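You operate a simulated robot arm through the tools that you are given. There is no shell and no other tool. Be economical: measure what you need, move in short steps, check, and stop when the job is done.

Carry out the task below with a simulated robot arm. There is one attempt and no reset: what you move stays moved.

JOB
Brush the crumbs out of the blue-banded holder's thread on the black stand.
Fine: clamp it with the orange lever while you brush; end with arm aside, lever off, holder on the seat. Where these are worked on the way, their far stop is far enough and under half their travel is too little: orange lever of the black stand.
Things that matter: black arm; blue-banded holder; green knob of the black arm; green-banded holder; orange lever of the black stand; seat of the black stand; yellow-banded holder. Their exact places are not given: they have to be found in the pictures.

The check looks at the end state, three seconds after you hand in, the way a careful person would. Anything else that was tipped, shoved, dropped, spilled or broken makes it a failure.

ROBOT AND FRAMES
A 7-joint arm with a two-finger parallel gripper on a trunk, on a base that drives. Base frame: it is fixed to the floor where the robot stands at the start and does not move with it; the origin is under the middle of the robot, x ahead of it, y to its left, z up; the surface under the hand at the start is at about z = 860. Readings come in mm, degrees, newtons and seconds.
With the tool pointing down near the work surface it reaches from about 460 to 920 mm from the robot's upright axis, wherever it stands. Its first joint turns from -115.0 to 115.0 degrees. Places, roughly: black arm [700, 100, 1100]; green knob of the black arm [700, 100, 1100]; orange lever of the black stand [600, 300, 900]; seat of the black stand [600, 200, 900]. Payload 3.91 kg.
The TCP is the grasp point between the finger pads, 30 mm short of the fingertips. In the tool frame z runs along the fingers and y along their closing line. Largest opening 110 mm; finger width 20, thickness 10; the body of the gripper, 48 by 112 mm, starts 55 mm behind the TCP.
Orientation is that of the tool frame in the base frame, as a unit quaternion [x, y, z, w]. With the fingers straight down and closing along the base's y, the tool's x points along the base's -x, its y along +y and its z along -z.

CONTROLS
- The arm moves only by the tool send_rows. Its argument "motion" is text: rows parted by semicolons, each of 7 numbers parted by spaces: the shift along the base's x, y, z in units of 150 mm (1.0 is 150 mm), then the turn, a rotation vector about the base's x, y, z in units of 120 degrees (1.0 is 120 degrees), then the opening in per cent of the stroke, from 0 (shut) to 100 (fully open). In form: x y z rx ry rz grip; .... A call has 1 to 8 rows; each row is the pose to reach, as a shift and turn from the pose commanded when the call began. A call with a number of a shift or a turn outside -1 to 1 is refused whole. Each row takes 0.2 s and may step no farther than 50 mm and 8.6 degrees from the row before; otherwise, or with a gripper value out of range, the whole call is refused. Where a pose cannot be reached the arm comes as near as it can. A force on the tool above 70 N (or 10 N above the force at the start of the call, whichever is more), or a blocked arm, ends the call early, and 0.2 s more pass. Each finger travels about 153 mm/s and halts on what it meets, pressing with about 20 N; the grip force reading is that of the motor and also rises with nothing between the fingers. The clock runs only during rows and for 0.2 s after the last one: add rows that repeat a pose to give the fingers time. It gives the time, the measured TCP pose, the force on the tool (base axes), the opening and the grip force at its end, in the units of the frame above (readings bear some noise), with the torque about the TCP (base axes, N m) and any sound that the robot's microphone picked up.
- Cameras (640 x 400 px; columns grow to the right, rows downward): "scene" is now at [220.1, 162.4, 1490.8]; the picture's right is [-0.48, -0.88, 0.00], its down [-0.49, 0.27, -0.83] and it looks along [0.73, -0.40, -0.55] (base axes); focal length 214 px, centre (320, 200). "wrist" rides on the gripper at [72, 17, -103] in the tool frame; the picture's right is [-0.23, 0.97, 0.00], its down [-0.76, -0.18, -0.62] and it looks along [-0.61, -0.14, 0.78] (tool axes); focal length 222 px, centre (320, 200).
- get_image(camera): a new picture of that camera. It takes no simulated time.
- slide_trunk(by): slides the trunk up (or, below 0, down) by that many mm; the arm and the scene camera ride with it, the base frame stays. It gives what a move gives, with no picture.
- steer(legs): drives the robot by 1 to 6 legs, each [ahead, left, turn to the left] in mm, mm and degrees, along the robot's own axes; the way and the turn of a leg run together, so that a leg with both is an arc; at most 1500 mm and 180 degrees a leg. The arm and the cameras ride along, it lands a little off, and it stops where it bumps. It gives what a move gives.
- pan_tilt(pan, tilt): turns the head with the scene camera to pan (to the left, within 80 degrees either way) and tilt (down, from -29 to 69), counted from straight ahead of the robot. It gives what a move gives.
- pixel_to_xyz(camera, pixels): for up to 12 pixels [column, row] of the newest picture of that camera ("zoom" is the newest enlarged one), the place [x, y, z] in the base frame of the surface seen there, good to about 2 mm. It takes no simulated time.
- enlarge(camera, box): a new picture of the part [left, top, right, bottom] of that camera's present view, enlarged. It takes no simulated time.
- close_job(): hands the job in; it is judged then, once.

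Go step by step. Measure first, check grasps and placings, and put right what went wrong. The budget is 80 turns and 52 pictures, counting those below and the enlarged ones. Unless the task says otherwise, let go and move clear before handing in, and close with one line.

The tools are called after "Request:" by a JSON object that holds its "fn" and its "kwargs". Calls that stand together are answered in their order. send_rows: Moves the arm, as the interface text tells. Its arguments: {"type":"object","properties":{"motion":{"type":"string"}},"required":["motion"]} The other tools are called the same way: slide_trunk (by) slides the trunk up or down; steer (legs) drives the base; pan_tilt (pan, tilt) turns the head that bears the scene camera; get_image (camera) takes a picture; pixel_to_xyz (camera, pixels) gives the place of the surface under pixels of a picture; enlarge (camera, box) takes an enlarged picture of a part of a camera's view; close_job () hands the job in.

At the start:

```text
t: 0.0
ee_pos: [665.2, -37.4, 1438.1]
tcp_rot: [0.0, 1.0, 0.0, 0.0]
force: [0.5, 0.1, -0.4]
torque: [0.01, 0.01, 0.03]
opening: 110.2
grasp_force: 0.1
trunk travel left (down, up): [-825.0, 165.0]
robot x, y, heading: [-2.5, -0.3, -0.1]
head pan, tilt: [-28.9, 33.7]
```

scene: 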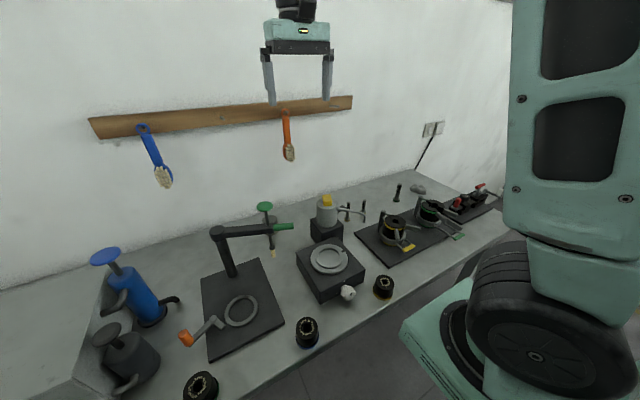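
wrist: 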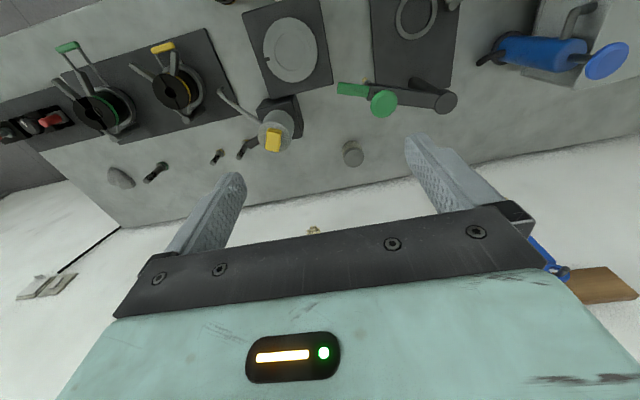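

The picture shows the black stand at about (240,310) with its arm and green knob, and three holders at the front edge. I'll enlarge these to read the bands and the mechanism.

Request:
{"fn": "enlarge", "kwargs": {"camera": "scene", "box": [170, 190, 310, 400]}}

Request:
{"fn": "enlarge", "kwargs": {"camera": "scene", "box": [280, 180, 420, 360]}}

```text
1.90 times, centred on (240, 295) of scene
```

zoom: 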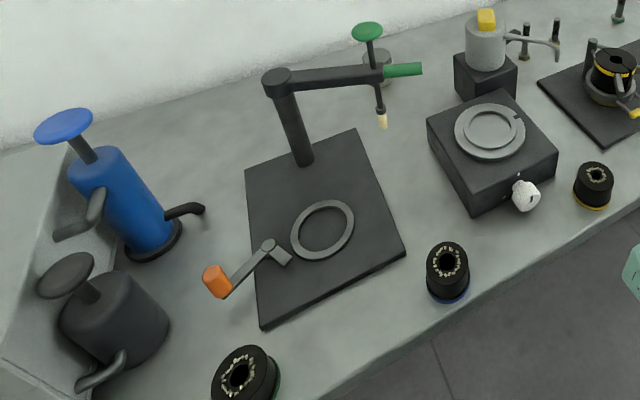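

```text
2.22 times, centred on (350, 270) of scene
```

zoom: 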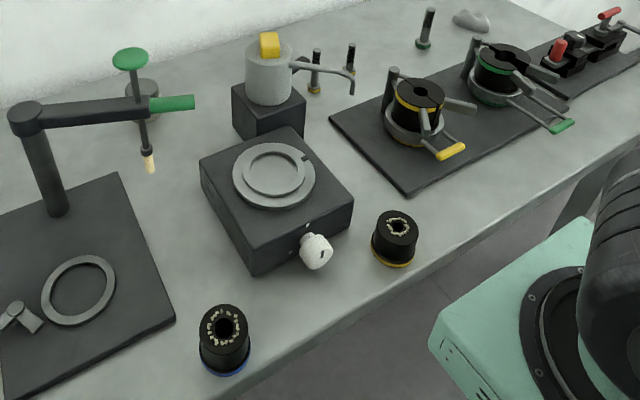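

The blue band is on the holder at zoom (225,370), which is scene (307,332), and crumbs lie round its bore. The stand has a ring seat, an orange lever at its left, and a swing arm with a brush on a knobbed spindle. Now I'll measure these points.

Request:
{"fn": "pan_tilt", "kwargs": {"pan": 0, "tilt": 48}}

Request:
{"fn": "get_image", "kwargs": {"camera": "scene"}}

```text
t: 0.9
ee_pos: [666.1, -39.7, 1439.2]
tcp_rot: [0.0, 1.0, 0.0, 0.0]
force: [0.5, -0.4, 0.8]
torque: [0.01, 0.01, -0.02]
opening: 110.1
grasp_force: 0.0
trunk travel left (down, up): [-825.0, 165.0]
robot x, y, heading: [-2.0, -1.1, 0.2]
head pan, tilt: [0.0, 48.0]
```

```text
47 pictures are left
```

scene: 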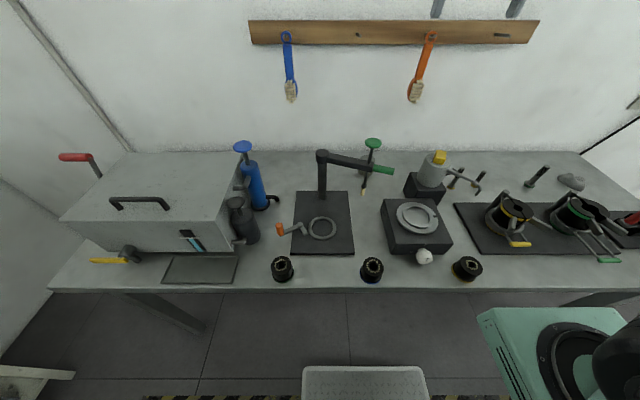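

Request:
{"fn": "enlarge", "kwargs": {"camera": "scene", "box": [260, 130, 400, 290]}}

```text
2.50 times, centred on (330, 210) of scene
```

zoom: 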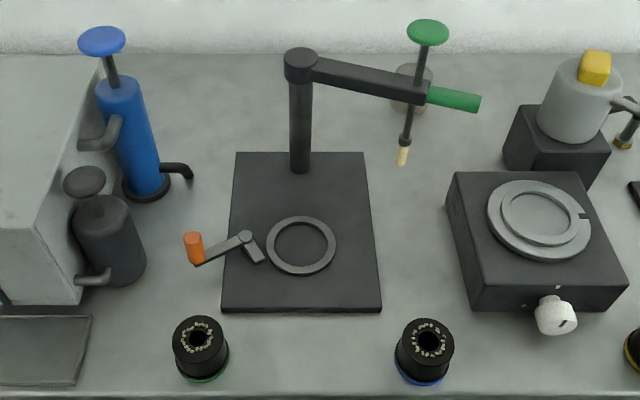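

Request:
{"fn": "pixel_to_xyz", "kwargs": {"camera": "zoom", "pixels": [[424, 323], [425, 362], [270, 245], [333, 245], [302, 217], [302, 271], [194, 236], [245, 237], [298, 52], [428, 28], [475, 101], [403, 160]]}}

Request:
{"fn": "pixel_to_xyz", "kwargs": {"camera": "zoom", "pixels": [[425, 95], [401, 344], [452, 344], [302, 245], [255, 257], [425, 370], [440, 95], [396, 345], [198, 262], [410, 322], [443, 324], [300, 90]]}}

```text
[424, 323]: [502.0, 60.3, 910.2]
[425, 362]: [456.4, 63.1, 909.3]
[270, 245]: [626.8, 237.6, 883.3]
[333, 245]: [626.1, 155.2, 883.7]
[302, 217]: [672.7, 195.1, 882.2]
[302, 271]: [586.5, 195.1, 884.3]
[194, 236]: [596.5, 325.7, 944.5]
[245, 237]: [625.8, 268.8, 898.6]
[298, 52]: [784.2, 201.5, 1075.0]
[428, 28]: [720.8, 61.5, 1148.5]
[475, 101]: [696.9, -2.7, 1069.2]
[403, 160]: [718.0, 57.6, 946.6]
```

```text
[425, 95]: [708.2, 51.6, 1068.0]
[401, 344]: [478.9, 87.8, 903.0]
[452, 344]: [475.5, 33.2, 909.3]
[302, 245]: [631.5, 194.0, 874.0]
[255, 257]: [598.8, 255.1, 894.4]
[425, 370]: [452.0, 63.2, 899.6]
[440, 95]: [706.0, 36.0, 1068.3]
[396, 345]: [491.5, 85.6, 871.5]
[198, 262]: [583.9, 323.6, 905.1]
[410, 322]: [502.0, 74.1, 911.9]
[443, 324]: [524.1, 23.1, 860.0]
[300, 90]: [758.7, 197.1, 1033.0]
```

The blue holder's centre is about (477,61) with its top at 910. The seat centre is about (629,196), the brush arm pivots at about (775,200), and the lever pivot is about (626,268). I'll bring the hand back over the holder while it's high, then lower the trunk.

Request:
{"fn": "send_rows", "kwargs": {"motion": "-0.25 0.16 0 0 0 0 100; -0.5 0.33 0 0 0 0 100; -0.75 0.5 0 0 0 0 100; -1 0.67 0 0 0 0 100"}}

Request:
{"fn": "slide_trunk", "kwargs": {"by": -330}}

Request:
{"fn": "get_image", "kwargs": {"camera": "wrist"}}

Request:
{"fn": "get_image", "kwargs": {"camera": "scene"}}

```text
t: 1.9
ee_pos: [514.4, 62.4, 1439.2]
tcp_rot: [0.0, 1.0, 0.0, 0.001]
force: [0.8, -0.6, 0.7]
torque: [0.0, 0.02, 0.01]
opening: 109.9
grasp_force: 0.0
trunk travel left (down, up): [-825.0, 165.0]
robot x, y, heading: [1.1, 3.2, 0.2]
head pan, tilt: [0.0, 48.0]
```

```text
t: 5.2
ee_pos: [515.6, 62.5, 1110.3]
tcp_rot: [0.0, 1.0, 0.0, 0.0]
force: [0.1, 0.6, -0.3]
torque: [-0.01, -0.01, 0.01]
opening: 109.8
grasp_force: 0.0
trunk travel left (down, up): [-495.0, 495.0]
robot x, y, heading: [2.7, -2.3, 0.1]
head pan, tilt: [0.0, 48.0]
```

```text
45 pictures are left
```

wrist: 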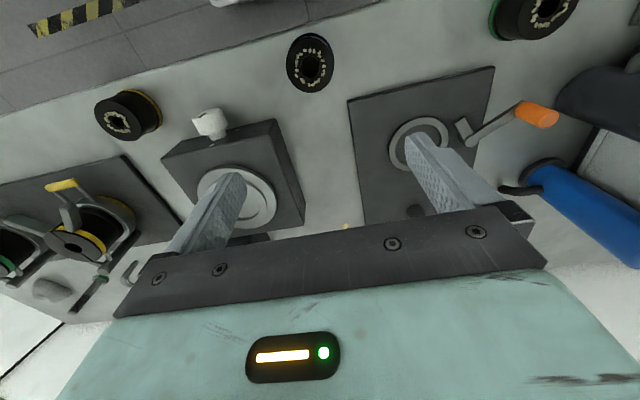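

```text
44 pictures are left
```

scene: 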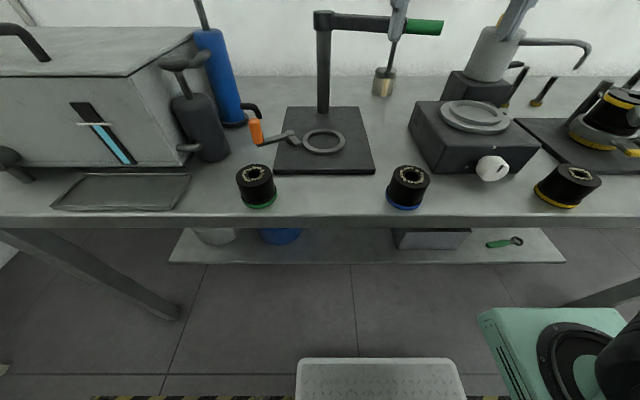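

The trunk is down and the scene view is closer. I'll enlarge the holder and seat to get exact diameters.

Request:
{"fn": "enlarge", "kwargs": {"camera": "scene", "box": [230, 100, 450, 238]}}

Request:
{"fn": "pixel_to_xyz", "kwargs": {"camera": "wrist", "pixels": [[311, 37], [311, 92], [291, 64], [332, 64], [391, 146], [440, 125], [412, 119], [404, 146], [465, 130], [535, 115], [425, 125], [300, 50]]}}

```text
2.90 times, centred on (340, 169) of scene
```

zoom: 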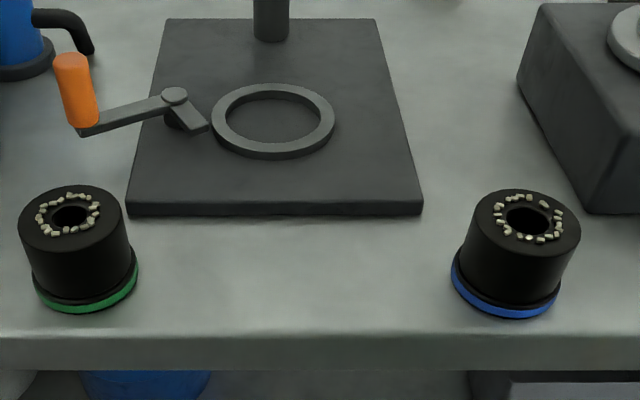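

```text
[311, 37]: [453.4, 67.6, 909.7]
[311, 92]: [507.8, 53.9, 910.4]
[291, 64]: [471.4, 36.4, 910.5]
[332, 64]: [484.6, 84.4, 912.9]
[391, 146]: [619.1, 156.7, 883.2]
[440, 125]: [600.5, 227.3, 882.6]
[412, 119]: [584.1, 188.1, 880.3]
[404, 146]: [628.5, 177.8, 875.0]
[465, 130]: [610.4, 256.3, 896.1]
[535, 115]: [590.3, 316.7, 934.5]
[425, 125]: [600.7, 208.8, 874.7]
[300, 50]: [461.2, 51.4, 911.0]
```

Request:
{"fn": "pixel_to_xyz", "kwargs": {"camera": "zoom", "pixels": [[453, 278], [560, 288], [505, 316], [470, 220], [579, 230], [526, 192], [522, 243], [213, 120], [333, 120], [272, 86], [272, 153], [229, 118]]}}

Request:
{"fn": "pixel_to_xyz", "kwargs": {"camera": "zoom", "pixels": [[317, 118], [272, 98], [272, 140], [175, 96], [190, 118], [205, 127], [75, 62], [82, 115], [88, 130], [130, 118], [178, 128], [70, 90]]}}

```text
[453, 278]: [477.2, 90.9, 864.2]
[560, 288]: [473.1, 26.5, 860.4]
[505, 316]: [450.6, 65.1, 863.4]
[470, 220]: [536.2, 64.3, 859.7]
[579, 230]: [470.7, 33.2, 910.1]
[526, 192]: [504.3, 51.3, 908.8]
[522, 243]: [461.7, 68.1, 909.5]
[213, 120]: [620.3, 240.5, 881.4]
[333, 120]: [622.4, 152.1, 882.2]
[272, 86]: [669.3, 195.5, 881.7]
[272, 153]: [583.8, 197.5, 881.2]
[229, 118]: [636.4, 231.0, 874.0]
```

```text
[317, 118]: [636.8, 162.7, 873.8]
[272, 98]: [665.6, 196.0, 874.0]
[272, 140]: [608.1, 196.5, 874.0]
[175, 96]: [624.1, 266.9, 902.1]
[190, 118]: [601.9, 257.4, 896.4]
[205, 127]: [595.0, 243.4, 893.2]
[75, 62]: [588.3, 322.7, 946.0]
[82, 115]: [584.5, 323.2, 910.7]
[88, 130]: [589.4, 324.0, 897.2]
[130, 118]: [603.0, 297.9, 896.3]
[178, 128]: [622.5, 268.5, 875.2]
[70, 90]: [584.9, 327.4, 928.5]
```

The holder centre is about (480,60.5) with a 62 mm base and a top around 55 mm. The seat centre is about (628,196), 68 mm inside, with its floor at 874. Next I descend over the holder.

Request:
{"fn": "send_rows", "kwargs": {"motion": "-0.12 -0.006 -0.25 0 0 0 100; -0.235 -0.012 -0.55 0 0 0 100; -0.235 -0.012 -0.85 0 0 0 100; -0.235 -0.012 -0.95 0 0 0 100; -0.235 -0.012 -0.95 0 0 0 100"}}

Request:
{"fn": "get_image", "kwargs": {"camera": "wrist"}}

Request:
{"fn": "get_image", "kwargs": {"camera": "scene"}}

```text
t: 6.4
ee_pos: [480.9, 60.5, 965.3]
tcp_rot: [0.0, 1.0, 0.0, 0.0]
force: [-0.7, -0.1, 0.4]
torque: [-0.01, 0.02, 0.01]
opening: 110.0
grasp_force: 0.0
trunk travel left (down, up): [-495.0, 495.0]
robot x, y, heading: [-0.6, -0.8, -0.2]
head pan, tilt: [0.0, 48.0]
```

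```text
42 pictures are left
```

wrist: 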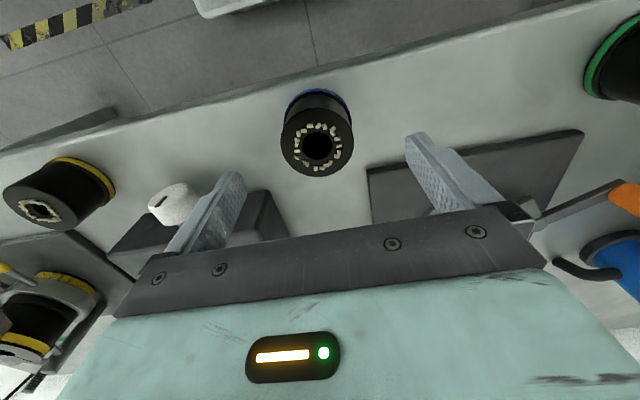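

```text
41 pictures are left
```

scene: 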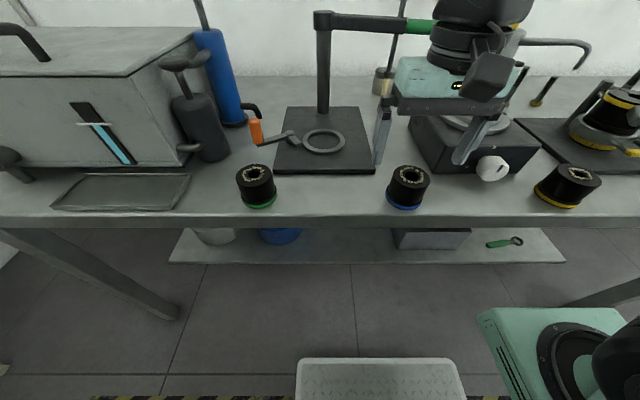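

The wrist view puts the holder top at (318,147), where its centre should project for a centred hand. I'll descend to z about 909 and close.

Request:
{"fn": "send_rows", "kwargs": {"motion": "0 0 -0.19 0 0 0 100; 0 0 -0.375 0 0 0 100; 0 0 -0.375 0 0 0 70; 0 0 -0.375 0 0 0 40; 0 0 -0.375 0 0 0 40; 0 0 -0.375 0 0 0 40"}}

```text
t: 7.8
ee_pos: [479.6, 61.2, 911.6]
tcp_rot: [-0.001, 1.0, 0.0, -0.001]
force: [0.7, -1.4, -0.6]
torque: [-0.22, -0.09, -0.02]
opening: 56.7
grasp_force: 19.5
trunk travel left (down, up): [-495.0, 495.0]
robot x, y, heading: [-2.1, -0.0, 0.1]
head pan, tilt: [0.0, 48.0]
```

Gripped at 56.7 mm with 19.5 N. I'll lift 45 mm and carry it to above the seat.

Request:
{"fn": "send_rows", "kwargs": {"motion": "0 0 0.3 0 0 0 40; 0.22 0.2 0.3 0 0 0 40; 0.44 0.4 0.3 0 0 0 40; 0.66 0.6 0.3 0 0 0 40; 0.88 0.8 0.3 0 0 0 40; 0.983 0.9 0.3 0 0 0 40; 0.983 0.9 0.3 0 0 0 40"}}

Request:
{"fn": "get_image", "kwargs": {"camera": "scene"}}

Request:
{"fn": "get_image", "kwargs": {"camera": "wrist"}}

```text
t: 9.4
ee_pos: [626.8, 195.1, 955.6]
tcp_rot: [0.0, 1.0, 0.0, 0.0]
force: [-0.2, -0.1, -8.2]
torque: [0.0, 0.02, -0.04]
opening: 56.7
grasp_force: 20.0
trunk travel left (down, up): [-495.0, 495.0]
robot x, y, heading: [1.7, -0.8, 0.4]
head pan, tilt: [0.0, 48.0]
```

```text
40 pictures are left
```

scene: 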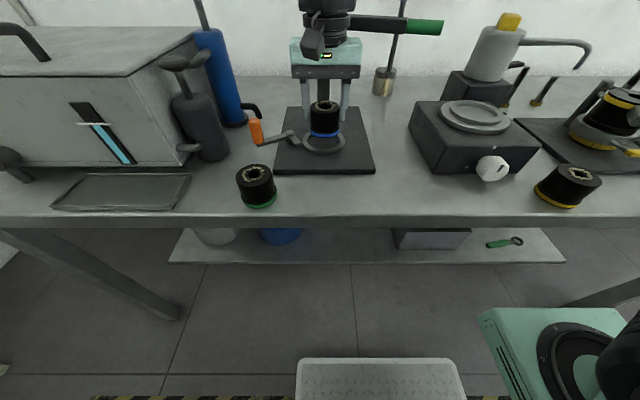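

```text
39 pictures are left
```

wrist: 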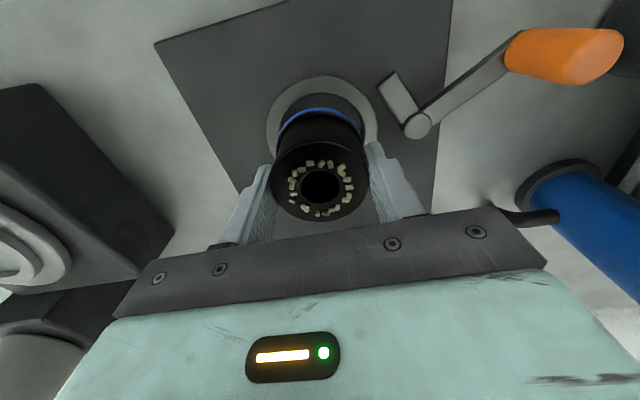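

The holder hangs centred over the ring, with the wrist ring centre at about (321,110). I'll lower it onto the seat in small steps, watching force.

Request:
{"fn": "send_rows", "kwargs": {"motion": "0.005 0.005 -0.12 0 0 0 40; 0.005 0.005 -0.17 0 0 0 40; 0.005 0.005 -0.19 0 0 0 40; 0.005 0.005 -0.2 0 0 0 40"}}

Request:
{"fn": "enlarge", "kwargs": {"camera": "scene", "box": [240, 70, 400, 190]}}

```text
t: 10.4
ee_pos: [627.6, 197.7, 926.1]
tcp_rot: [-0.001, 1.0, 0.0, 0.0]
force: [0.2, 0.3, -8.1]
torque: [0.03, 0.0, -0.01]
opening: 56.6
grasp_force: 20.6
trunk travel left (down, up): [-495.0, 495.0]
robot x, y, heading: [-0.8, 2.3, -0.0]
head pan, tilt: [0.0, 48.0]
```

```text
3.33 times, centred on (320, 130) of scene
```

zoom: 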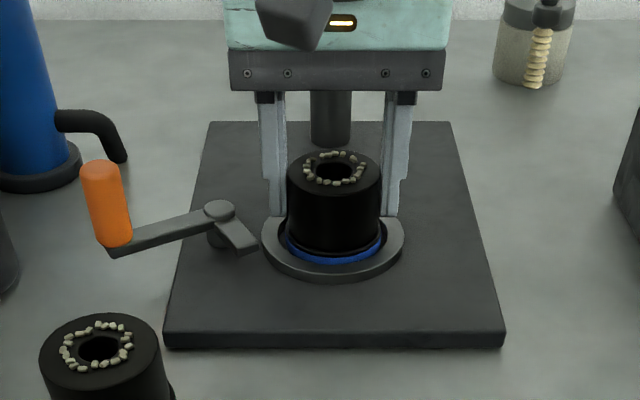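

The base is inside the ring, but the 8 N load shows it's still hanging. I'll lower a couple more millimetres.

Request:
{"fn": "send_rows", "kwargs": {"motion": "0 0 -0.008 0 0 0 40; 0 0 -0.016 0 0 0 40; 0 0 -0.022 0 0 0 40"}}

```text
t: 11.2
ee_pos: [627.7, 196.1, 924.6]
tcp_rot: [0.0, 1.0, 0.001, 0.002]
force: [-0.6, -2.2, 13.7]
torque: [-0.55, 0.44, -0.02]
opening: 56.5
grasp_force: 19.9
trunk travel left (down, up): [-495.0, 495.0]
robot x, y, heading: [1.0, 1.9, 0.1]
head pan, tilt: [0.0, 48.0]
```

Contact shows as +14 N upward, so the holder is seated. I'll open the fingers modestly and rise.

Request:
{"fn": "send_rows", "kwargs": {"motion": "0 0 0.01 0 0 0 55; 0 0 0.01 0 0 0 72; 0 0 0.01 0 0 0 72; 0 0 0.2 0 0 0 72; 0 0 0.5 0 0 0 72; 0 0 0.5 0 0 0 72"}}

Request:
{"fn": "enlarge", "kwargs": {"camera": "scene", "box": [240, 70, 400, 190]}}

```text
t: 12.6
ee_pos: [626.1, 195.2, 998.6]
tcp_rot: [0.0, 1.0, 0.0, 0.0]
force: [0.6, 0.3, 0.0]
torque: [-0.01, -0.01, -0.02]
opening: 79.3
grasp_force: 0.1
trunk travel left (down, up): [-495.0, 495.0]
robot x, y, heading: [2.9, 2.7, -0.1]
head pan, tilt: [0.0, 48.0]
```

```text
3.33 times, centred on (320, 130) of scene
```

zoom: 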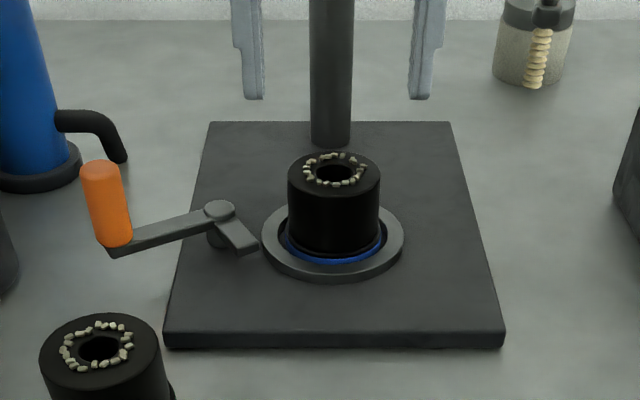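

The holder stands squarely in the seat. Before gripping the orange lever I need the clearances of the blue and grey pumps beside it.

Request:
{"fn": "get_image", "kwargs": {"camera": "scene"}}

Request:
{"fn": "pixel_to_xyz", "kwargs": {"camera": "scene", "pixels": [[229, 100], [225, 60], [243, 85], [258, 108], [208, 130], [228, 140], [205, 105], [175, 63], [205, 55], [215, 155], [255, 130], [180, 148]]}}

```text
36 pictures are left
```

scene: 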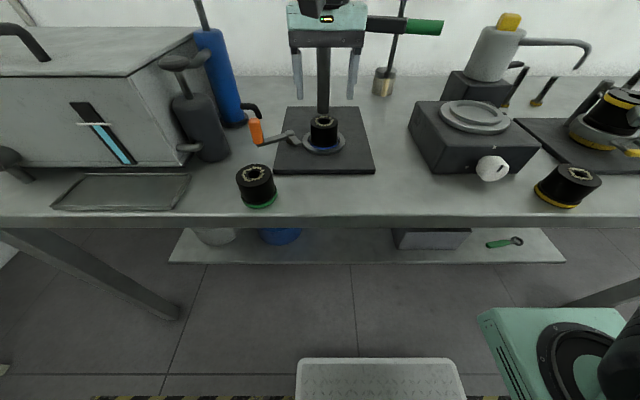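

```text
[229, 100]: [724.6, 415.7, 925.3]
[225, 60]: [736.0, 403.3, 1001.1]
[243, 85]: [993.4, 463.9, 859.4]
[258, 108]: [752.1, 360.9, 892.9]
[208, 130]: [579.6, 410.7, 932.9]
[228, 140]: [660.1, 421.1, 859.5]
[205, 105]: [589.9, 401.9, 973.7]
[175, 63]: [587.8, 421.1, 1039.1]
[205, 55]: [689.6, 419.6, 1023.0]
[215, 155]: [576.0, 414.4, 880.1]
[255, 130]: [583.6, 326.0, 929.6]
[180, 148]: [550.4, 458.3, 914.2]
```

The grey pump occupies about y 380–440, so I'll grip the orange knob (591,324) with the hand turned -45°, which keeps the body and camera clear. First I go above it.

Request:
{"fn": "send_rows", "kwargs": {"motion": "-0.04 0.14 0 0 0 -0.0625 60; -0.08 0.28 0 0 0 -0.125 50; -0.12 0.43 0 0 0 -0.1875 45; -0.16 0.57 0 0 0 -0.25 45; -0.2 0.71 0 0 0 -0.3125 45; -0.24 0.853 0 0 0 -0.375 45; -0.24 0.853 0 0 0 -0.375 45"}}

Request:
{"fn": "get_image", "kwargs": {"camera": "wrist"}}

Request:
{"fn": "get_image", "kwargs": {"camera": "scene"}}

```text
t: 14.2
ee_pos: [592.3, 324.3, 997.7]
tcp_rot: [0.385, 0.923, 0.0, 0.0]
force: [0.3, -0.7, 0.8]
torque: [-0.02, -0.01, -0.01]
opening: 49.6
grasp_force: 0.0
trunk travel left (down, up): [-495.0, 495.0]
robot x, y, heading: [0.2, 0.1, -0.1]
head pan, tilt: [0.0, 48.0]
```

```text
35 pictures are left
```

wrist: 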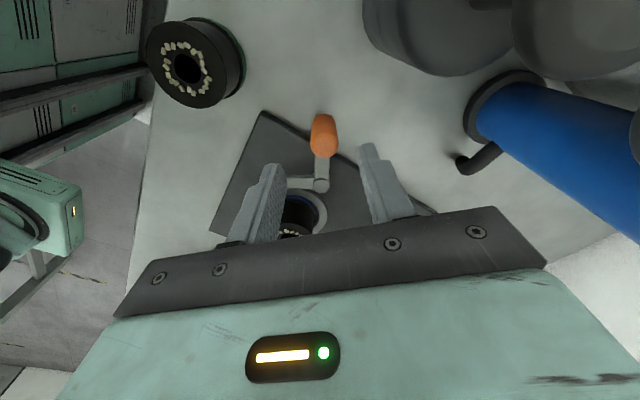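

```text
34 pictures are left
```

scene: 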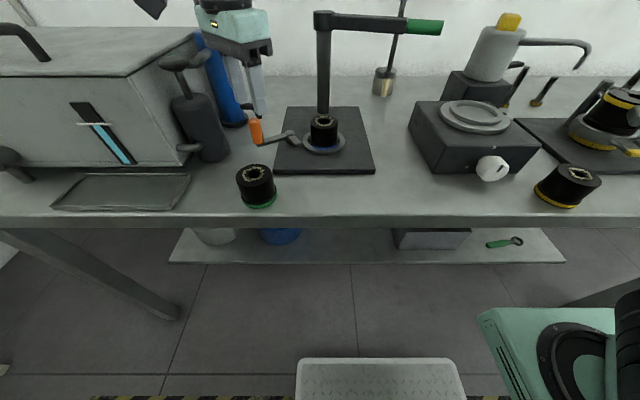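

The knob top at (324,145) matches a centred hand, and the pumps are clear. I'll go down 46 mm and close on it.

Request:
{"fn": "send_rows", "kwargs": {"motion": "0 0 -0.16 0 0 0 45; 0 0 -0.32 0 0 0 45; 0 0 -0.33 0 0 0 45; 0 0 -0.33 0 0 0 20; 0 0 -0.33 0 0 0 8; 0 0 -0.33 0 0 0 8"}}

```text
t: 15.6
ee_pos: [591.7, 325.3, 947.7]
tcp_rot: [0.382, 0.924, 0.0, 0.0]
force: [-0.7, 2.5, -2.3]
torque: [0.15, 0.1, 0.03]
opening: 21.3
grasp_force: 45.0
trunk travel left (down, up): [-495.0, 495.0]
robot x, y, heading: [2.2, 1.9, -0.1]
head pan, tilt: [0.0, 48.0]
```

The knob is held at 21.3 mm. I'll swing the lever anticlockwise on an arc about its pivot (624,267), turning the hand with it, 40° first.

Request:
{"fn": "send_rows", "kwargs": {"motion": "-0.051 -0.033 -0.33e-9 0 0 0.0667 8; -0.097 -0.073 0 0 0 0.1333 8; -0.136 -0.119 0 0 0 0.2 8; -0.169 -0.171 0 0 0 0.2667 8; -0.195 -0.226 0 0 0 0.3333 8"}}

Request:
{"fn": "enlarge", "kwargs": {"camera": "scene", "box": [220, 60, 400, 195]}}

```text
t: 16.8
ee_pos: [565.0, 289.1, 948.0]
tcp_rot: [0.044, 0.999, 0.0, 0.001]
force: [10.5, -2.8, -3.9]
torque: [-0.02, 0.0, 0.02]
opening: 21.3
grasp_force: 45.1
trunk travel left (down, up): [-495.0, 495.0]
robot x, y, heading: [3.9, 1.1, 0.1]
head pan, tilt: [0.0, 48.0]
```

```text
2.96 times, centred on (310, 128) of scene
```

zoom: 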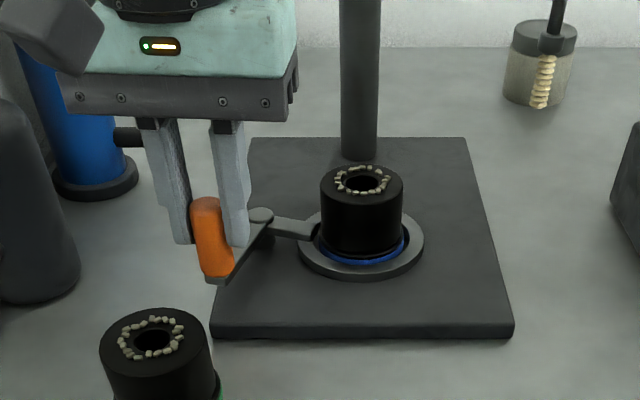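

The jaw has reached the holder's side at zoom (315,230). I'll keep on in small steps until it firms up.

Request:
{"fn": "send_rows", "kwargs": {"motion": "-0.003 -0.029 0 0 0 0.0333 8; -0.01 -0.058 0 0 0 0.0667 8; -0.016 -0.088 0 0 0 0.1 8; -0.02 -0.118 0 0 0 0.1333 8"}}

Request:
{"fn": "enlarge", "kwargs": {"camera": "scene", "box": [220, 60, 400, 195]}}

```text
t: 17.8
ee_pos: [561.8, 271.9, 948.5]
tcp_rot: [-0.096, 0.995, 0.0, 0.0]
force: [16.8, -1.9, -3.9]
torque: [-0.06, 0.17, 0.01]
opening: 21.0
grasp_force: 44.7
trunk travel left (down, up): [-495.0, 495.0]
robot x, y, heading: [3.7, 0.9, 0.0]
head pan, tilt: [0.0, 48.0]
```

```text
2.96 times, centred on (310, 128) of scene
```

zoom: 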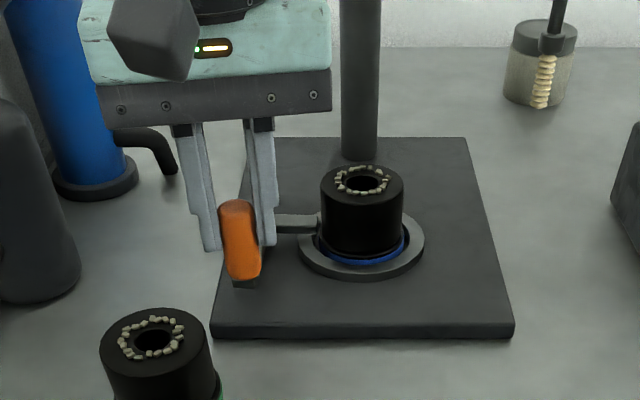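

Tangential force is still only about 2 N, so the lever isn't at its stop yet. I continue the arc, easing the radial load.

Request:
{"fn": "send_rows", "kwargs": {"motion": "0.008 -0.029 0 0 0 0.0333 8; 0.012 -0.058 0 0 0 0.0667 8; 0.018 -0.088 0 0 0 0.1 8; 0.026 -0.117 0 0 0 0.1333 8"}}

Request:
{"fn": "enlarge", "kwargs": {"camera": "scene", "box": [220, 60, 400, 195]}}

```text
t: 18.9
ee_pos: [558.3, 267.2, 948.7]
tcp_rot: [-0.239, 0.971, 0.01, 0.003]
force: [3.7, 19.3, -9.4]
torque: [-0.5, -1.27, -0.08]
opening: 21.8
grasp_force: 44.8
trunk travel left (down, up): [-495.0, 495.0]
robot x, y, heading: [0.2, 0.8, 0.3]
head pan, tilt: [0.0, 48.0]
stopped in row 4: the force on the tool passed its limit at 72 N (the readings are from after the stop); the commanded pose is now the measured one
```

```text
2.96 times, centred on (310, 128) of scene
```

zoom: 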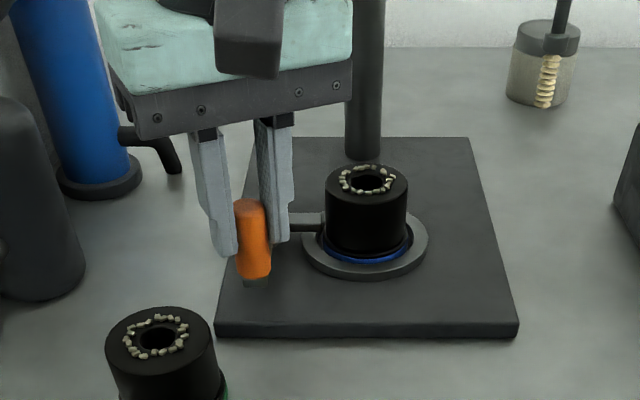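

The lever is at its far stop against the holder (72 N peak). I'll release, rise, and check that it stays.

Request:
{"fn": "send_rows", "kwargs": {"motion": "0 0 0 0 0 0 30; 0 0 0 0 0 0 42; 0 0 0.15 0 0 0 42; 0 0 0.4 0 0 0 42; 0 0 0.6 0 0 -0.05 42; 0 0 0.8 0 0 -0.1 42; 0 0 0.8 0 0 -0.16 42"}}

Request:
{"fn": "enlarge", "kwargs": {"camera": "scene", "box": [220, 60, 400, 195]}}

Request:
{"fn": "enlarge", "kwargs": {"camera": "scene", "box": [300, 0, 460, 100]}}

```text
t: 20.5
ee_pos: [558.8, 265.5, 1069.8]
tcp_rot: [-0.073, 0.997, 0.008, 0.004]
force: [-0.6, 1.0, 0.4]
torque: [0.01, 0.0, -0.01]
opening: 46.2
grasp_force: 0.1
trunk travel left (down, up): [-495.0, 495.0]
robot x, y, heading: [2.7, -0.6, 0.2]
head pan, tilt: [0.0, 48.0]
```

```text
2.96 times, centred on (310, 128) of scene
```

zoom: 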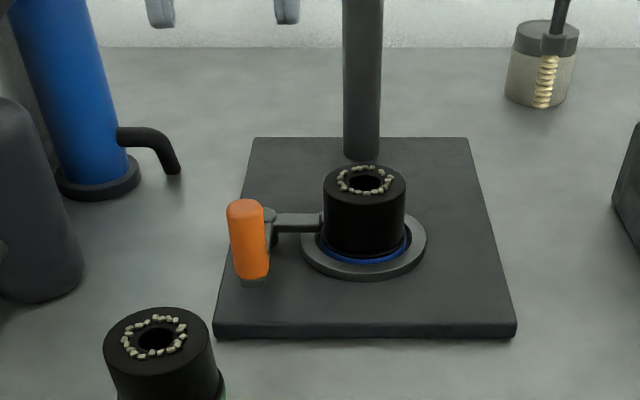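

```text
4.00 times, centred on (380, 50) of scene
```

zoom: 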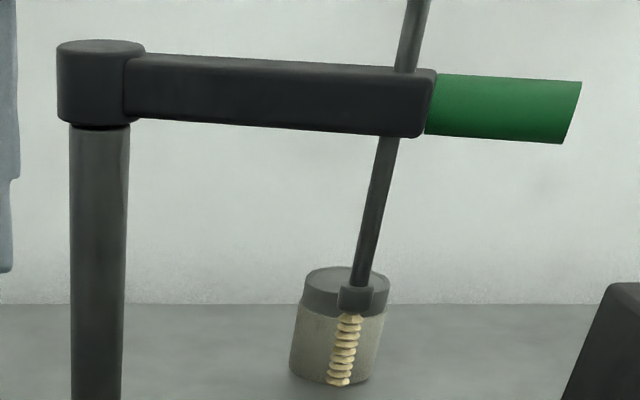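

The lever holds the holder. Next is the swing arm, so I tilt the head up to see its knob and handle and measure them.

Request:
{"fn": "pan_tilt", "kwargs": {"pan": 0, "tilt": 22}}

Request:
{"fn": "get_image", "kwargs": {"camera": "scene"}}

```text
t: 21.4
ee_pos: [558.9, 265.3, 1069.5]
tcp_rot: [-0.073, 0.997, 0.008, 0.004]
force: [-0.4, -0.3, -0.3]
torque: [-0.01, 0.0, 0.02]
opening: 46.1
grasp_force: 0.0
trunk travel left (down, up): [-495.0, 495.0]
robot x, y, heading: [1.6, -0.2, 0.1]
head pan, tilt: [0.0, 22.0]
```

```text
28 pictures are left
```

scene: 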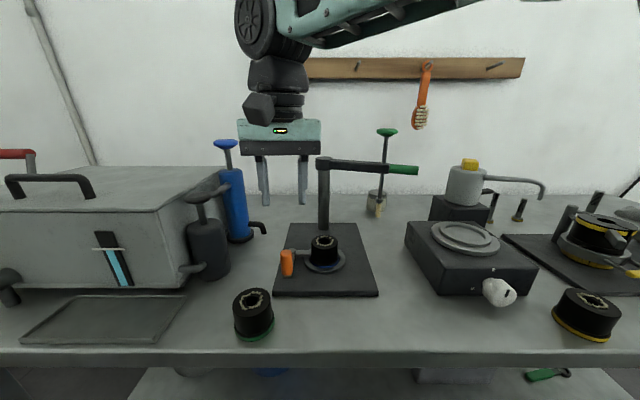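

Request:
{"fn": "pixel_to_xyz", "kwargs": {"camera": "scene", "pixels": [[387, 130], [378, 132], [396, 133], [391, 166], [391, 172], [404, 167], [404, 172], [416, 170], [322, 159], [386, 165], [384, 150], [377, 212]]}}

```text
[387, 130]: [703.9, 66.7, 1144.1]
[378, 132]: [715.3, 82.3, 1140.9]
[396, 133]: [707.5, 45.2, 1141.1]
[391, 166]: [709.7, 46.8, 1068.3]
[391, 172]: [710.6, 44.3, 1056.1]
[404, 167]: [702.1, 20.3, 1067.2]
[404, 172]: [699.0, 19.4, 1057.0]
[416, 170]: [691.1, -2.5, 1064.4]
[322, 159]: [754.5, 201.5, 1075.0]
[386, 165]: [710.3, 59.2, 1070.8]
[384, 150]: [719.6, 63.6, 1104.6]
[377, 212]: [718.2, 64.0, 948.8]
```

The knob is about (718,63), its top at 1148. The handle runs out to y = -5 at z about 1062. I'll rise, move toward -y while turning the hand +59°, and then come over the handle.

Request:
{"fn": "send_rows", "kwargs": {"motion": "0 0 0.3 0 0 0.07 60; 0 -0.1 0.55 0 0 0.14 60; 0 -0.3 0.6 0 0 0.21 60; 0 -0.5 0.6 0 0 0.28 60; 0 -0.7 0.6 0 0 0.35 60; 0 -0.85 0.6 0 0 0.42 60; 0 -1 0.6 0 0 0.49 60; 0 -1 0.6 0 0 0.49 60"}}

```text
t: 23.2
ee_pos: [559.2, 113.1, 1157.9]
tcp_rot: [-0.554, 0.833, 0.009, 0.0]
force: [0.1, -0.3, 0.4]
torque: [-0.01, -0.01, -0.01]
opening: 66.1
grasp_force: 0.1
trunk travel left (down, up): [-495.0, 495.0]
robot x, y, heading: [0.1, 1.2, 0.0]
head pan, tilt: [0.0, 22.0]
```

Request:
{"fn": "send_rows", "kwargs": {"motion": "0 -0.33 0 0 0 0 60; 0 -0.65 0 0 0 0 60; 0.25 -0.71 0 0 0 0 60; 0.5 -0.71 0 0 0 0 60; 0.75 -0.71 0 0 0 0 60; 0.933 -0.71 0 0 0 0 60; 0.933 -0.71 0 0 0 0 60"}}

Request:
{"fn": "get_image", "kwargs": {"camera": "wrist"}}

Request:
{"fn": "enlarge", "kwargs": {"camera": "scene", "box": [300, 70, 480, 200]}}

```text
t: 24.8
ee_pos: [699.5, 7.8, 1159.8]
tcp_rot: [-0.553, 0.833, 0.009, -0.001]
force: [0.3, 0.1, 0.0]
torque: [0.01, 0.0, 0.02]
opening: 65.9
grasp_force: 0.1
trunk travel left (down, up): [-495.0, 495.0]
robot x, y, heading: [0.1, -1.6, 0.2]
head pan, tilt: [0.0, 22.0]
```

```text
27 pictures are left
```

wrist: 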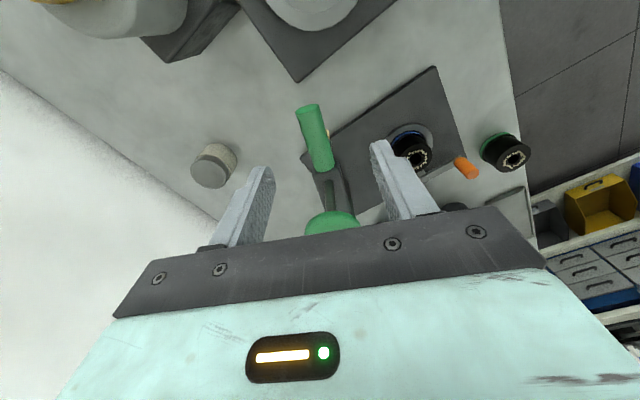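

```text
3.08 times, centred on (390, 135) of scene
```

zoom: 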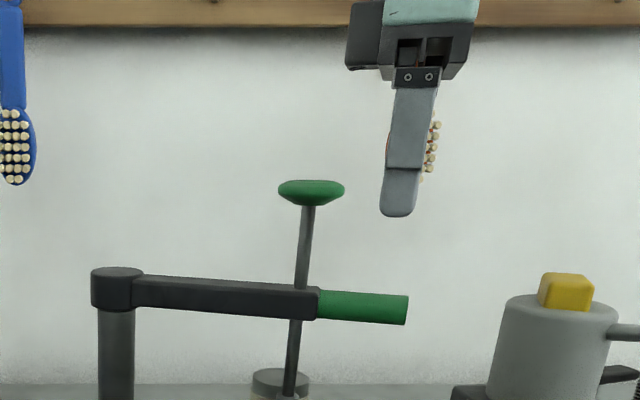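

The handle at wrist (312,128) sits about 7 mm to one side, and its tip is a little outboard. I'll correct by (+4,-7) mm, descend to z about 1080 and close.

Request:
{"fn": "send_rows", "kwargs": {"motion": "0.03 -0.045 -0.1 0 0 0 60; 0.03 -0.045 -0.35 0 0 0 60; 0.03 -0.045 -0.53 0 0 0 60; 0.03 -0.045 -0.53 0 0 0 35; 0.03 -0.045 -0.53 0 0 0 12; 0.03 -0.045 -0.53 0 0 0 12"}}

```text
t: 26.2
ee_pos: [702.5, 0.9, 1079.4]
tcp_rot: [-0.554, 0.833, 0.009, -0.001]
force: [-9.5, 1.1, 1.3]
torque: [0.39, 0.04, 1.04]
opening: 22.3
grasp_force: 45.3
trunk travel left (down, up): [-495.0, 495.0]
robot x, y, heading: [0.3, -2.6, 0.3]
head pan, tilt: [0.0, 22.0]
```

The handle is held at 22 mm. I'll swing the arm clockwise about (777,200), 32° first.

Request:
{"fn": "send_rows", "kwargs": {"motion": "-0.18 0.082 0 0 0 -0.0667 12; -0.347 0.188 0 0 0 -0.1333 12; -0.497 0.316 0 0 0 -0.2 12; -0.628 0.464 0 0 0 -0.2667 12"}}

```text
t: 27.2
ee_pos: [607.9, 71.5, 1079.2]
tcp_rot: [-0.303, 0.953, 0.009, 0.001]
force: [-7.9, 0.0, -2.3]
torque: [-0.21, 0.17, 1.17]
opening: 22.1
grasp_force: 44.8
trunk travel left (down, up): [-495.0, 495.0]
robot x, y, heading: [-1.8, 2.9, 0.1]
head pan, tilt: [0.0, 22.0]
```

Tracking is good with small forces. I continue to just over the seat, 33.5° more, ending in smaller steps.

Request:
{"fn": "send_rows", "kwargs": {"motion": "-0.109 0.165 0 0 0 -0.0667 12; -0.194 0.343 0 0 0 -0.1333 12; -0.253 0.532 0 0 0 -0.2 12; -0.281 0.678 0 0 0 -0.25 12; -0.289 0.764 0 0 0 -0.279 12; -0.289 0.764 0 0 0 -0.279 12"}}

Request:
{"fn": "get_image", "kwargs": {"camera": "scene"}}

```text
t: 28.6
ee_pos: [566.6, 187.2, 1078.6]
tcp_rot: [-0.015, 1.0, 0.008, 0.006]
force: [3.4, 5.4, 0.2]
torque: [0.17, -0.56, 0.86]
opening: 21.8
grasp_force: 44.8
trunk travel left (down, up): [-495.0, 495.0]
robot x, y, heading: [-0.1, 2.7, -0.2]
head pan, tilt: [0.0, 22.0]
```

```text
25 pictures are left
```

scene: 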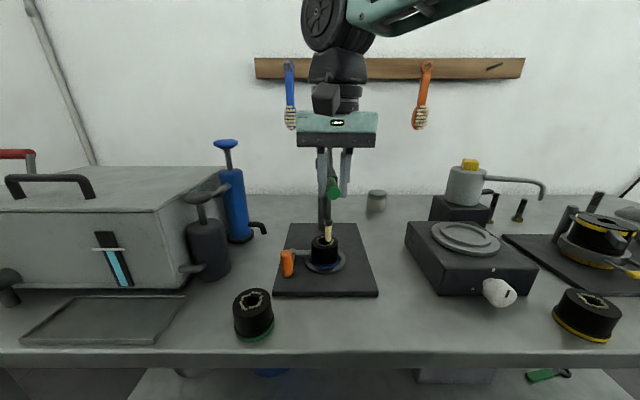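

Request:
{"fn": "enlarge", "kwargs": {"camera": "scene", "box": [280, 170, 370, 290]}}

Request:
{"fn": "pixel_to_xyz", "kwargs": {"camera": "zoom", "pixels": [[325, 185], [325, 200], [325, 215], [325, 225], [290, 235], [350, 235]]}}

```text
3.33 times, centred on (325, 230) of scene
```

zoom: 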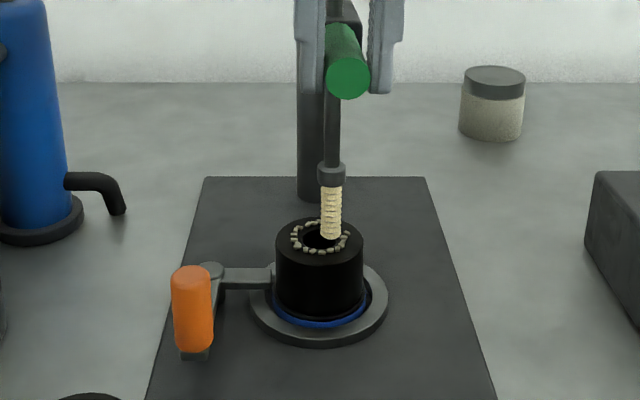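

```text
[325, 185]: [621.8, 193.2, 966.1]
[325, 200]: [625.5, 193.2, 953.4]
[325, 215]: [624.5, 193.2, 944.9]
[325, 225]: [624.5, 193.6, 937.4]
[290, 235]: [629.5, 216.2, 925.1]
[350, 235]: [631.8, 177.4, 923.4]
```

The brush axis at zoom column 331 is about 7 mm short of the holder axis at column 319. I'll turn the arm about 2.7° more, which is 10 mm at the handle.

Request:
{"fn": "send_rows", "kwargs": {"motion": "0 0.035 0 0 0 -0.011 12; -0.001 0.067 0 0 0 -0.0225 12; -0.001 0.067 0 0 0 -0.0225 12"}}

Request:
{"fn": "enlarge", "kwargs": {"camera": "scene", "box": [280, 170, 370, 290]}}

Request:
{"fn": "pixel_to_xyz", "kwargs": {"camera": "zoom", "pixels": [[318, 185], [318, 200], [318, 215], [322, 225], [290, 240], [350, 240]]}}

```text
t: 29.4
ee_pos: [566.3, 195.7, 1079.6]
tcp_rot: [0.008, 1.0, 0.008, 0.005]
force: [2.1, 3.8, -1.3]
torque: [-0.02, -0.6, 0.95]
opening: 21.5
grasp_force: 45.0
trunk travel left (down, up): [-495.0, 495.0]
robot x, y, heading: [-0.2, -0.3, 0.0]
head pan, tilt: [0.0, 22.0]
```

```text
3.33 times, centred on (325, 230) of scene
```

zoom: 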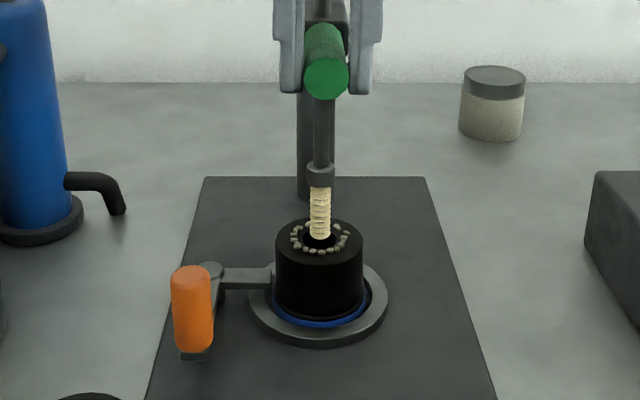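

```text
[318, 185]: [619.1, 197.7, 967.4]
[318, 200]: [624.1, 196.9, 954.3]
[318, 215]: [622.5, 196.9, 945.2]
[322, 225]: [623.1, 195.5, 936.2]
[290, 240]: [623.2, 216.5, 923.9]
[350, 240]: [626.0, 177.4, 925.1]
```

The brush is now aligned with the bore, its column 320 against the holder's 319. I'll release the handle, rise, and check that the arm stays put.

Request:
{"fn": "send_rows", "kwargs": {"motion": "0 0 0 0 0 0 30; 0 0 0 0 0 0 50; 0 0 0.2 0 0 0 50; 0 0 0.5 0 0 0 50; 0 0 0.8 0 0 0 60; 0 0 0.95 0 0 0 65; 0 0 0.95 0 0 0 65"}}

Request:
{"fn": "get_image", "kwargs": {"camera": "scene"}}

Request:
{"fn": "pixel_to_xyz", "kwargs": {"camera": "scene", "pixels": [[324, 128], [334, 126], [344, 128], [334, 122], [334, 130], [325, 228], [325, 222]]}}

```text
t: 31.0
ee_pos: [567.3, 195.4, 1222.1]
tcp_rot: [0.009, 1.0, 0.007, 0.004]
force: [-0.2, -0.7, -0.2]
torque: [0.01, -0.04, 0.0]
opening: 71.4
grasp_force: 0.1
trunk travel left (down, up): [-495.0, 495.0]
robot x, y, heading: [-3.2, 2.1, 0.2]
head pan, tilt: [0.0, 22.0]
```

```text
22 pictures are left
```

scene: 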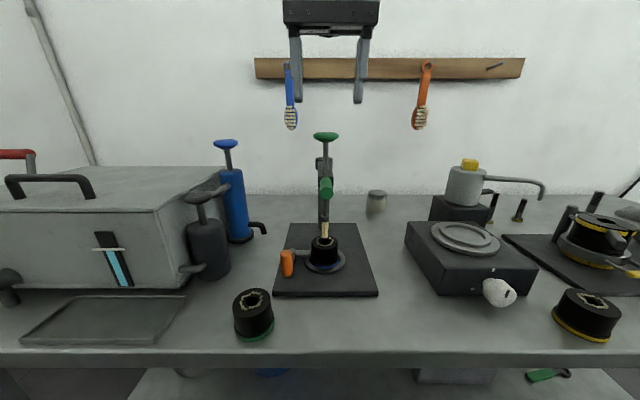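

```text
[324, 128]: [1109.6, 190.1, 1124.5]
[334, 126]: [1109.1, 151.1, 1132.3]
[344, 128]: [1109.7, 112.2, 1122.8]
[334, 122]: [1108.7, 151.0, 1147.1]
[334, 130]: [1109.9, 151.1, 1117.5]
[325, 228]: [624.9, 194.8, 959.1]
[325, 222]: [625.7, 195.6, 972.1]
```

Request:
{"fn": "pixel_to_xyz", "kwargs": {"camera": "scene", "pixels": [[316, 135], [326, 134], [336, 135], [326, 138], [321, 135], [331, 135], [326, 150]]}}

```text
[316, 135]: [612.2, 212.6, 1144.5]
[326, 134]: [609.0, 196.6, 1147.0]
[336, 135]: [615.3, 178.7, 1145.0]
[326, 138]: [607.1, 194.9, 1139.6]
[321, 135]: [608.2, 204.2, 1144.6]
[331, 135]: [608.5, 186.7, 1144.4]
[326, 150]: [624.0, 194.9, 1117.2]
```

The knob is centred at about (628,195.5), z 1138–1148, and the arm stayed in place. I'll move over it, descend and grip the knob.

Request:
{"fn": "send_rows", "kwargs": {"motion": "0.2 0 0 0 0 0 65; 0.405 0 0 0 0 0 65; 0.405 0 -0.2 0 0 0 65; 0.405 0 -0.43 0 0 0 65; 0.405 0 -0.43 0 0 0 45; 0.405 0 -0.43 0 0 0 25; 0.405 0 -0.43 0 0 0 25"}}

```text
t: 32.6
ee_pos: [626.6, 194.8, 1157.4]
tcp_rot: [0.008, 1.0, 0.007, 0.004]
force: [-0.9, 1.2, -1.0]
torque: [-0.02, -0.01, 0.11]
opening: 45.1
grasp_force: 44.9
out of reach, approached as far as the arm can: row 2
trunk travel left (down, up): [-495.0, 495.0]
robot x, y, heading: [2.4, 0.4, -0.1]
head pan, tilt: [0.0, 22.0]
```

The knob is gripped at 45 mm. I'll push it down in steps.

Request:
{"fn": "send_rows", "kwargs": {"motion": "0 0 -0.06 0 0 0 25; 0 0 -0.12 0 0 0 25; 0 0 -0.18 0 0 0 25; 0 0 -0.24 0 0 0 25"}}

Request:
{"fn": "enlarge", "kwargs": {"camera": "scene", "box": [250, 100, 400, 290]}}

```text
t: 33.6
ee_pos: [627.1, 195.3, 1123.6]
tcp_rot: [0.009, 1.0, 0.01, 0.007]
force: [9.5, 2.8, 27.0]
torque: [-0.24, 0.07, 0.16]
opening: 44.9
grasp_force: 44.8
trunk travel left (down, up): [-495.0, 495.0]
robot x, y, heading: [-2.6, 1.1, 0.0]
head pan, tilt: [0.0, 22.0]
heard: click
```

```text
2.11 times, centred on (325, 195) of scene
```

zoom: 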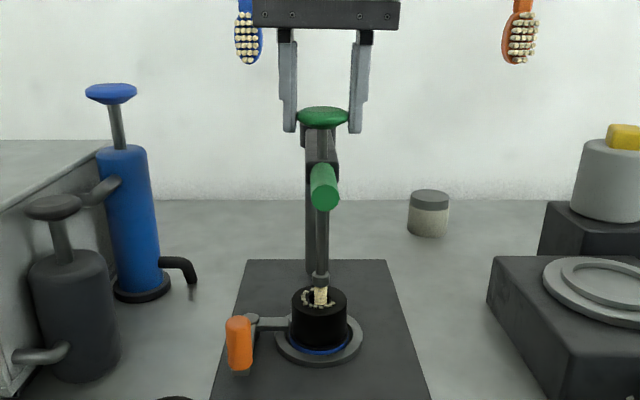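

I heard a click at about 34 mm down with 27 N. I'll look at the holder for what happened to the crumbs.

Request:
{"fn": "enlarge", "kwargs": {"camera": "scene", "box": [300, 215, 350, 275]}}

Request:
{"fn": "send_rows", "kwargs": {"motion": "0 0 -0.015 0 0 0 25; 0 0 -0.03 0 0 0 25"}}

```text
6.67 times, centred on (325, 245) of scene
```

zoom: 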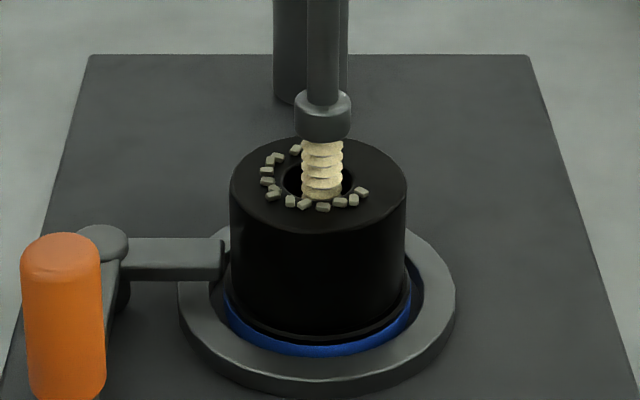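

```text
t: 34.2
ee_pos: [626.9, 195.3, 1123.2]
tcp_rot: [0.009, 1.0, 0.011, 0.011]
force: [19.5, 2.0, 62.1]
torque: [-0.06, -0.26, 0.01]
opening: 45.0
grasp_force: 44.9
trunk travel left (down, up): [-495.0, 495.0]
robot x, y, heading: [0.9, 2.1, 0.2]
head pan, tilt: [0.0, 22.0]
```

That's the bottom stop: 62 N and no further travel, with the brush about half inside the bore. I'll ease off and turn the knob back and forth while down.

Request:
{"fn": "send_rows", "kwargs": {"motion": "0 0 0.03 0 0 0.06 25; 0 0 0.03 0 0 0.13 25; 0 0 0.03 0 0 0.2 25; 0 0 0.03 0 0 0.27 25; 0 0 0.03 0 0 0.34 25; 0 0 0.03 0 0 0.41 25; 0 0 0.03 0 0 0.48 25"}}

Request:
{"fn": "enlarge", "kwargs": {"camera": "scene", "box": [300, 215, 350, 275]}}

```text
t: 35.8
ee_pos: [627.4, 194.5, 1121.6]
tcp_rot: [-0.474, 0.881, 0.009, 0.001]
force: [5.9, -12.6, 8.2]
torque: [-0.12, -0.16, -1.7]
opening: 45.3
grasp_force: 45.5
trunk travel left (down, up): [-495.0, 495.0]
robot x, y, heading: [-0.3, -4.6, -0.2]
head pan, tilt: [0.0, 22.0]
```

```text
6.67 times, centred on (325, 245) of scene
```

zoom: 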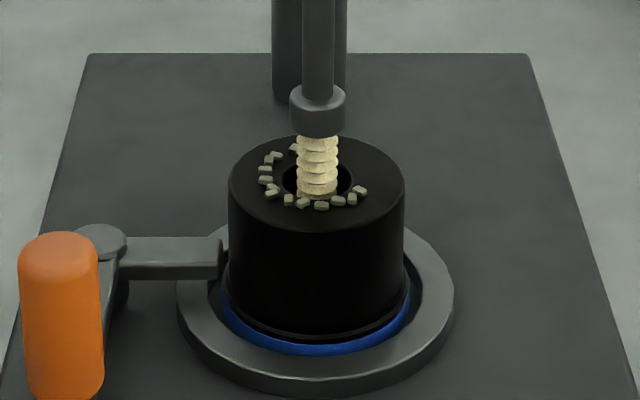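

Turning changed nothing, as the same crumbs are visible, but the first stroke cleared some on the right. I'll turn back and then do a full up-and-down stroke.

Request:
{"fn": "send_rows", "kwargs": {"motion": "0 0 0 0 0 -0.07 25; 0 0 0 0 0 -0.14 25; 0 0 0 0 0 -0.21 25; 0 0 0 0 0 -0.28 25; 0 0 0 0 0 -0.35 25; 0 0 0 0 0 -0.42 25; 0 0 0 0 0 -0.47 25"}}

Request:
{"fn": "send_rows", "kwargs": {"motion": "0 0 0.08 0 0 0 25; 0 0 0.16 0 0 0 25; 0 0 0.23 0 0 0 25; 0 0 0.23 0 0 0 25"}}

Request:
{"fn": "enlarge", "kwargs": {"camera": "scene", "box": [300, 200, 350, 270]}}

```text
t: 37.4
ee_pos: [624.8, 196.3, 1122.3]
tcp_rot: [-0.003, 1.0, 0.008, 0.004]
force: [-2.3, 0.3, 8.5]
torque: [0.16, 0.05, 1.47]
opening: 44.9
grasp_force: 45.1
trunk travel left (down, up): [-495.0, 495.0]
robot x, y, heading: [-3.5, 2.9, 0.0]
head pan, tilt: [0.0, 22.0]
```

```text
t: 38.4
ee_pos: [625.4, 196.1, 1153.9]
tcp_rot: [-0.003, 1.0, 0.005, 0.001]
force: [-21.0, 0.9, -26.4]
torque: [0.0, 0.4, -0.06]
opening: 44.6
grasp_force: 45.4
trunk travel left (down, up): [-495.0, 495.0]
robot x, y, heading: [-1.7, -3.1, -0.1]
head pan, tilt: [0.0, 22.0]
```

```text
5.71 times, centred on (325, 235) of scene
```

zoom: 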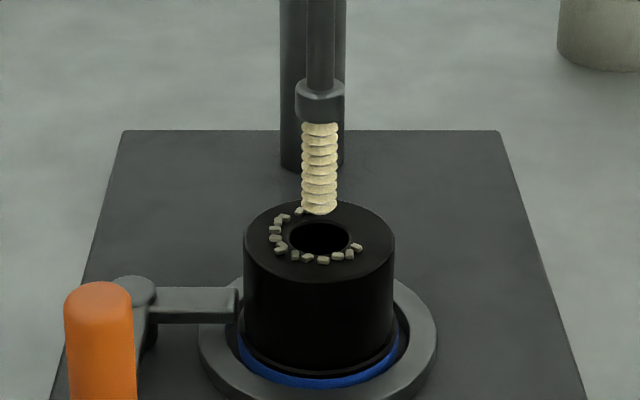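

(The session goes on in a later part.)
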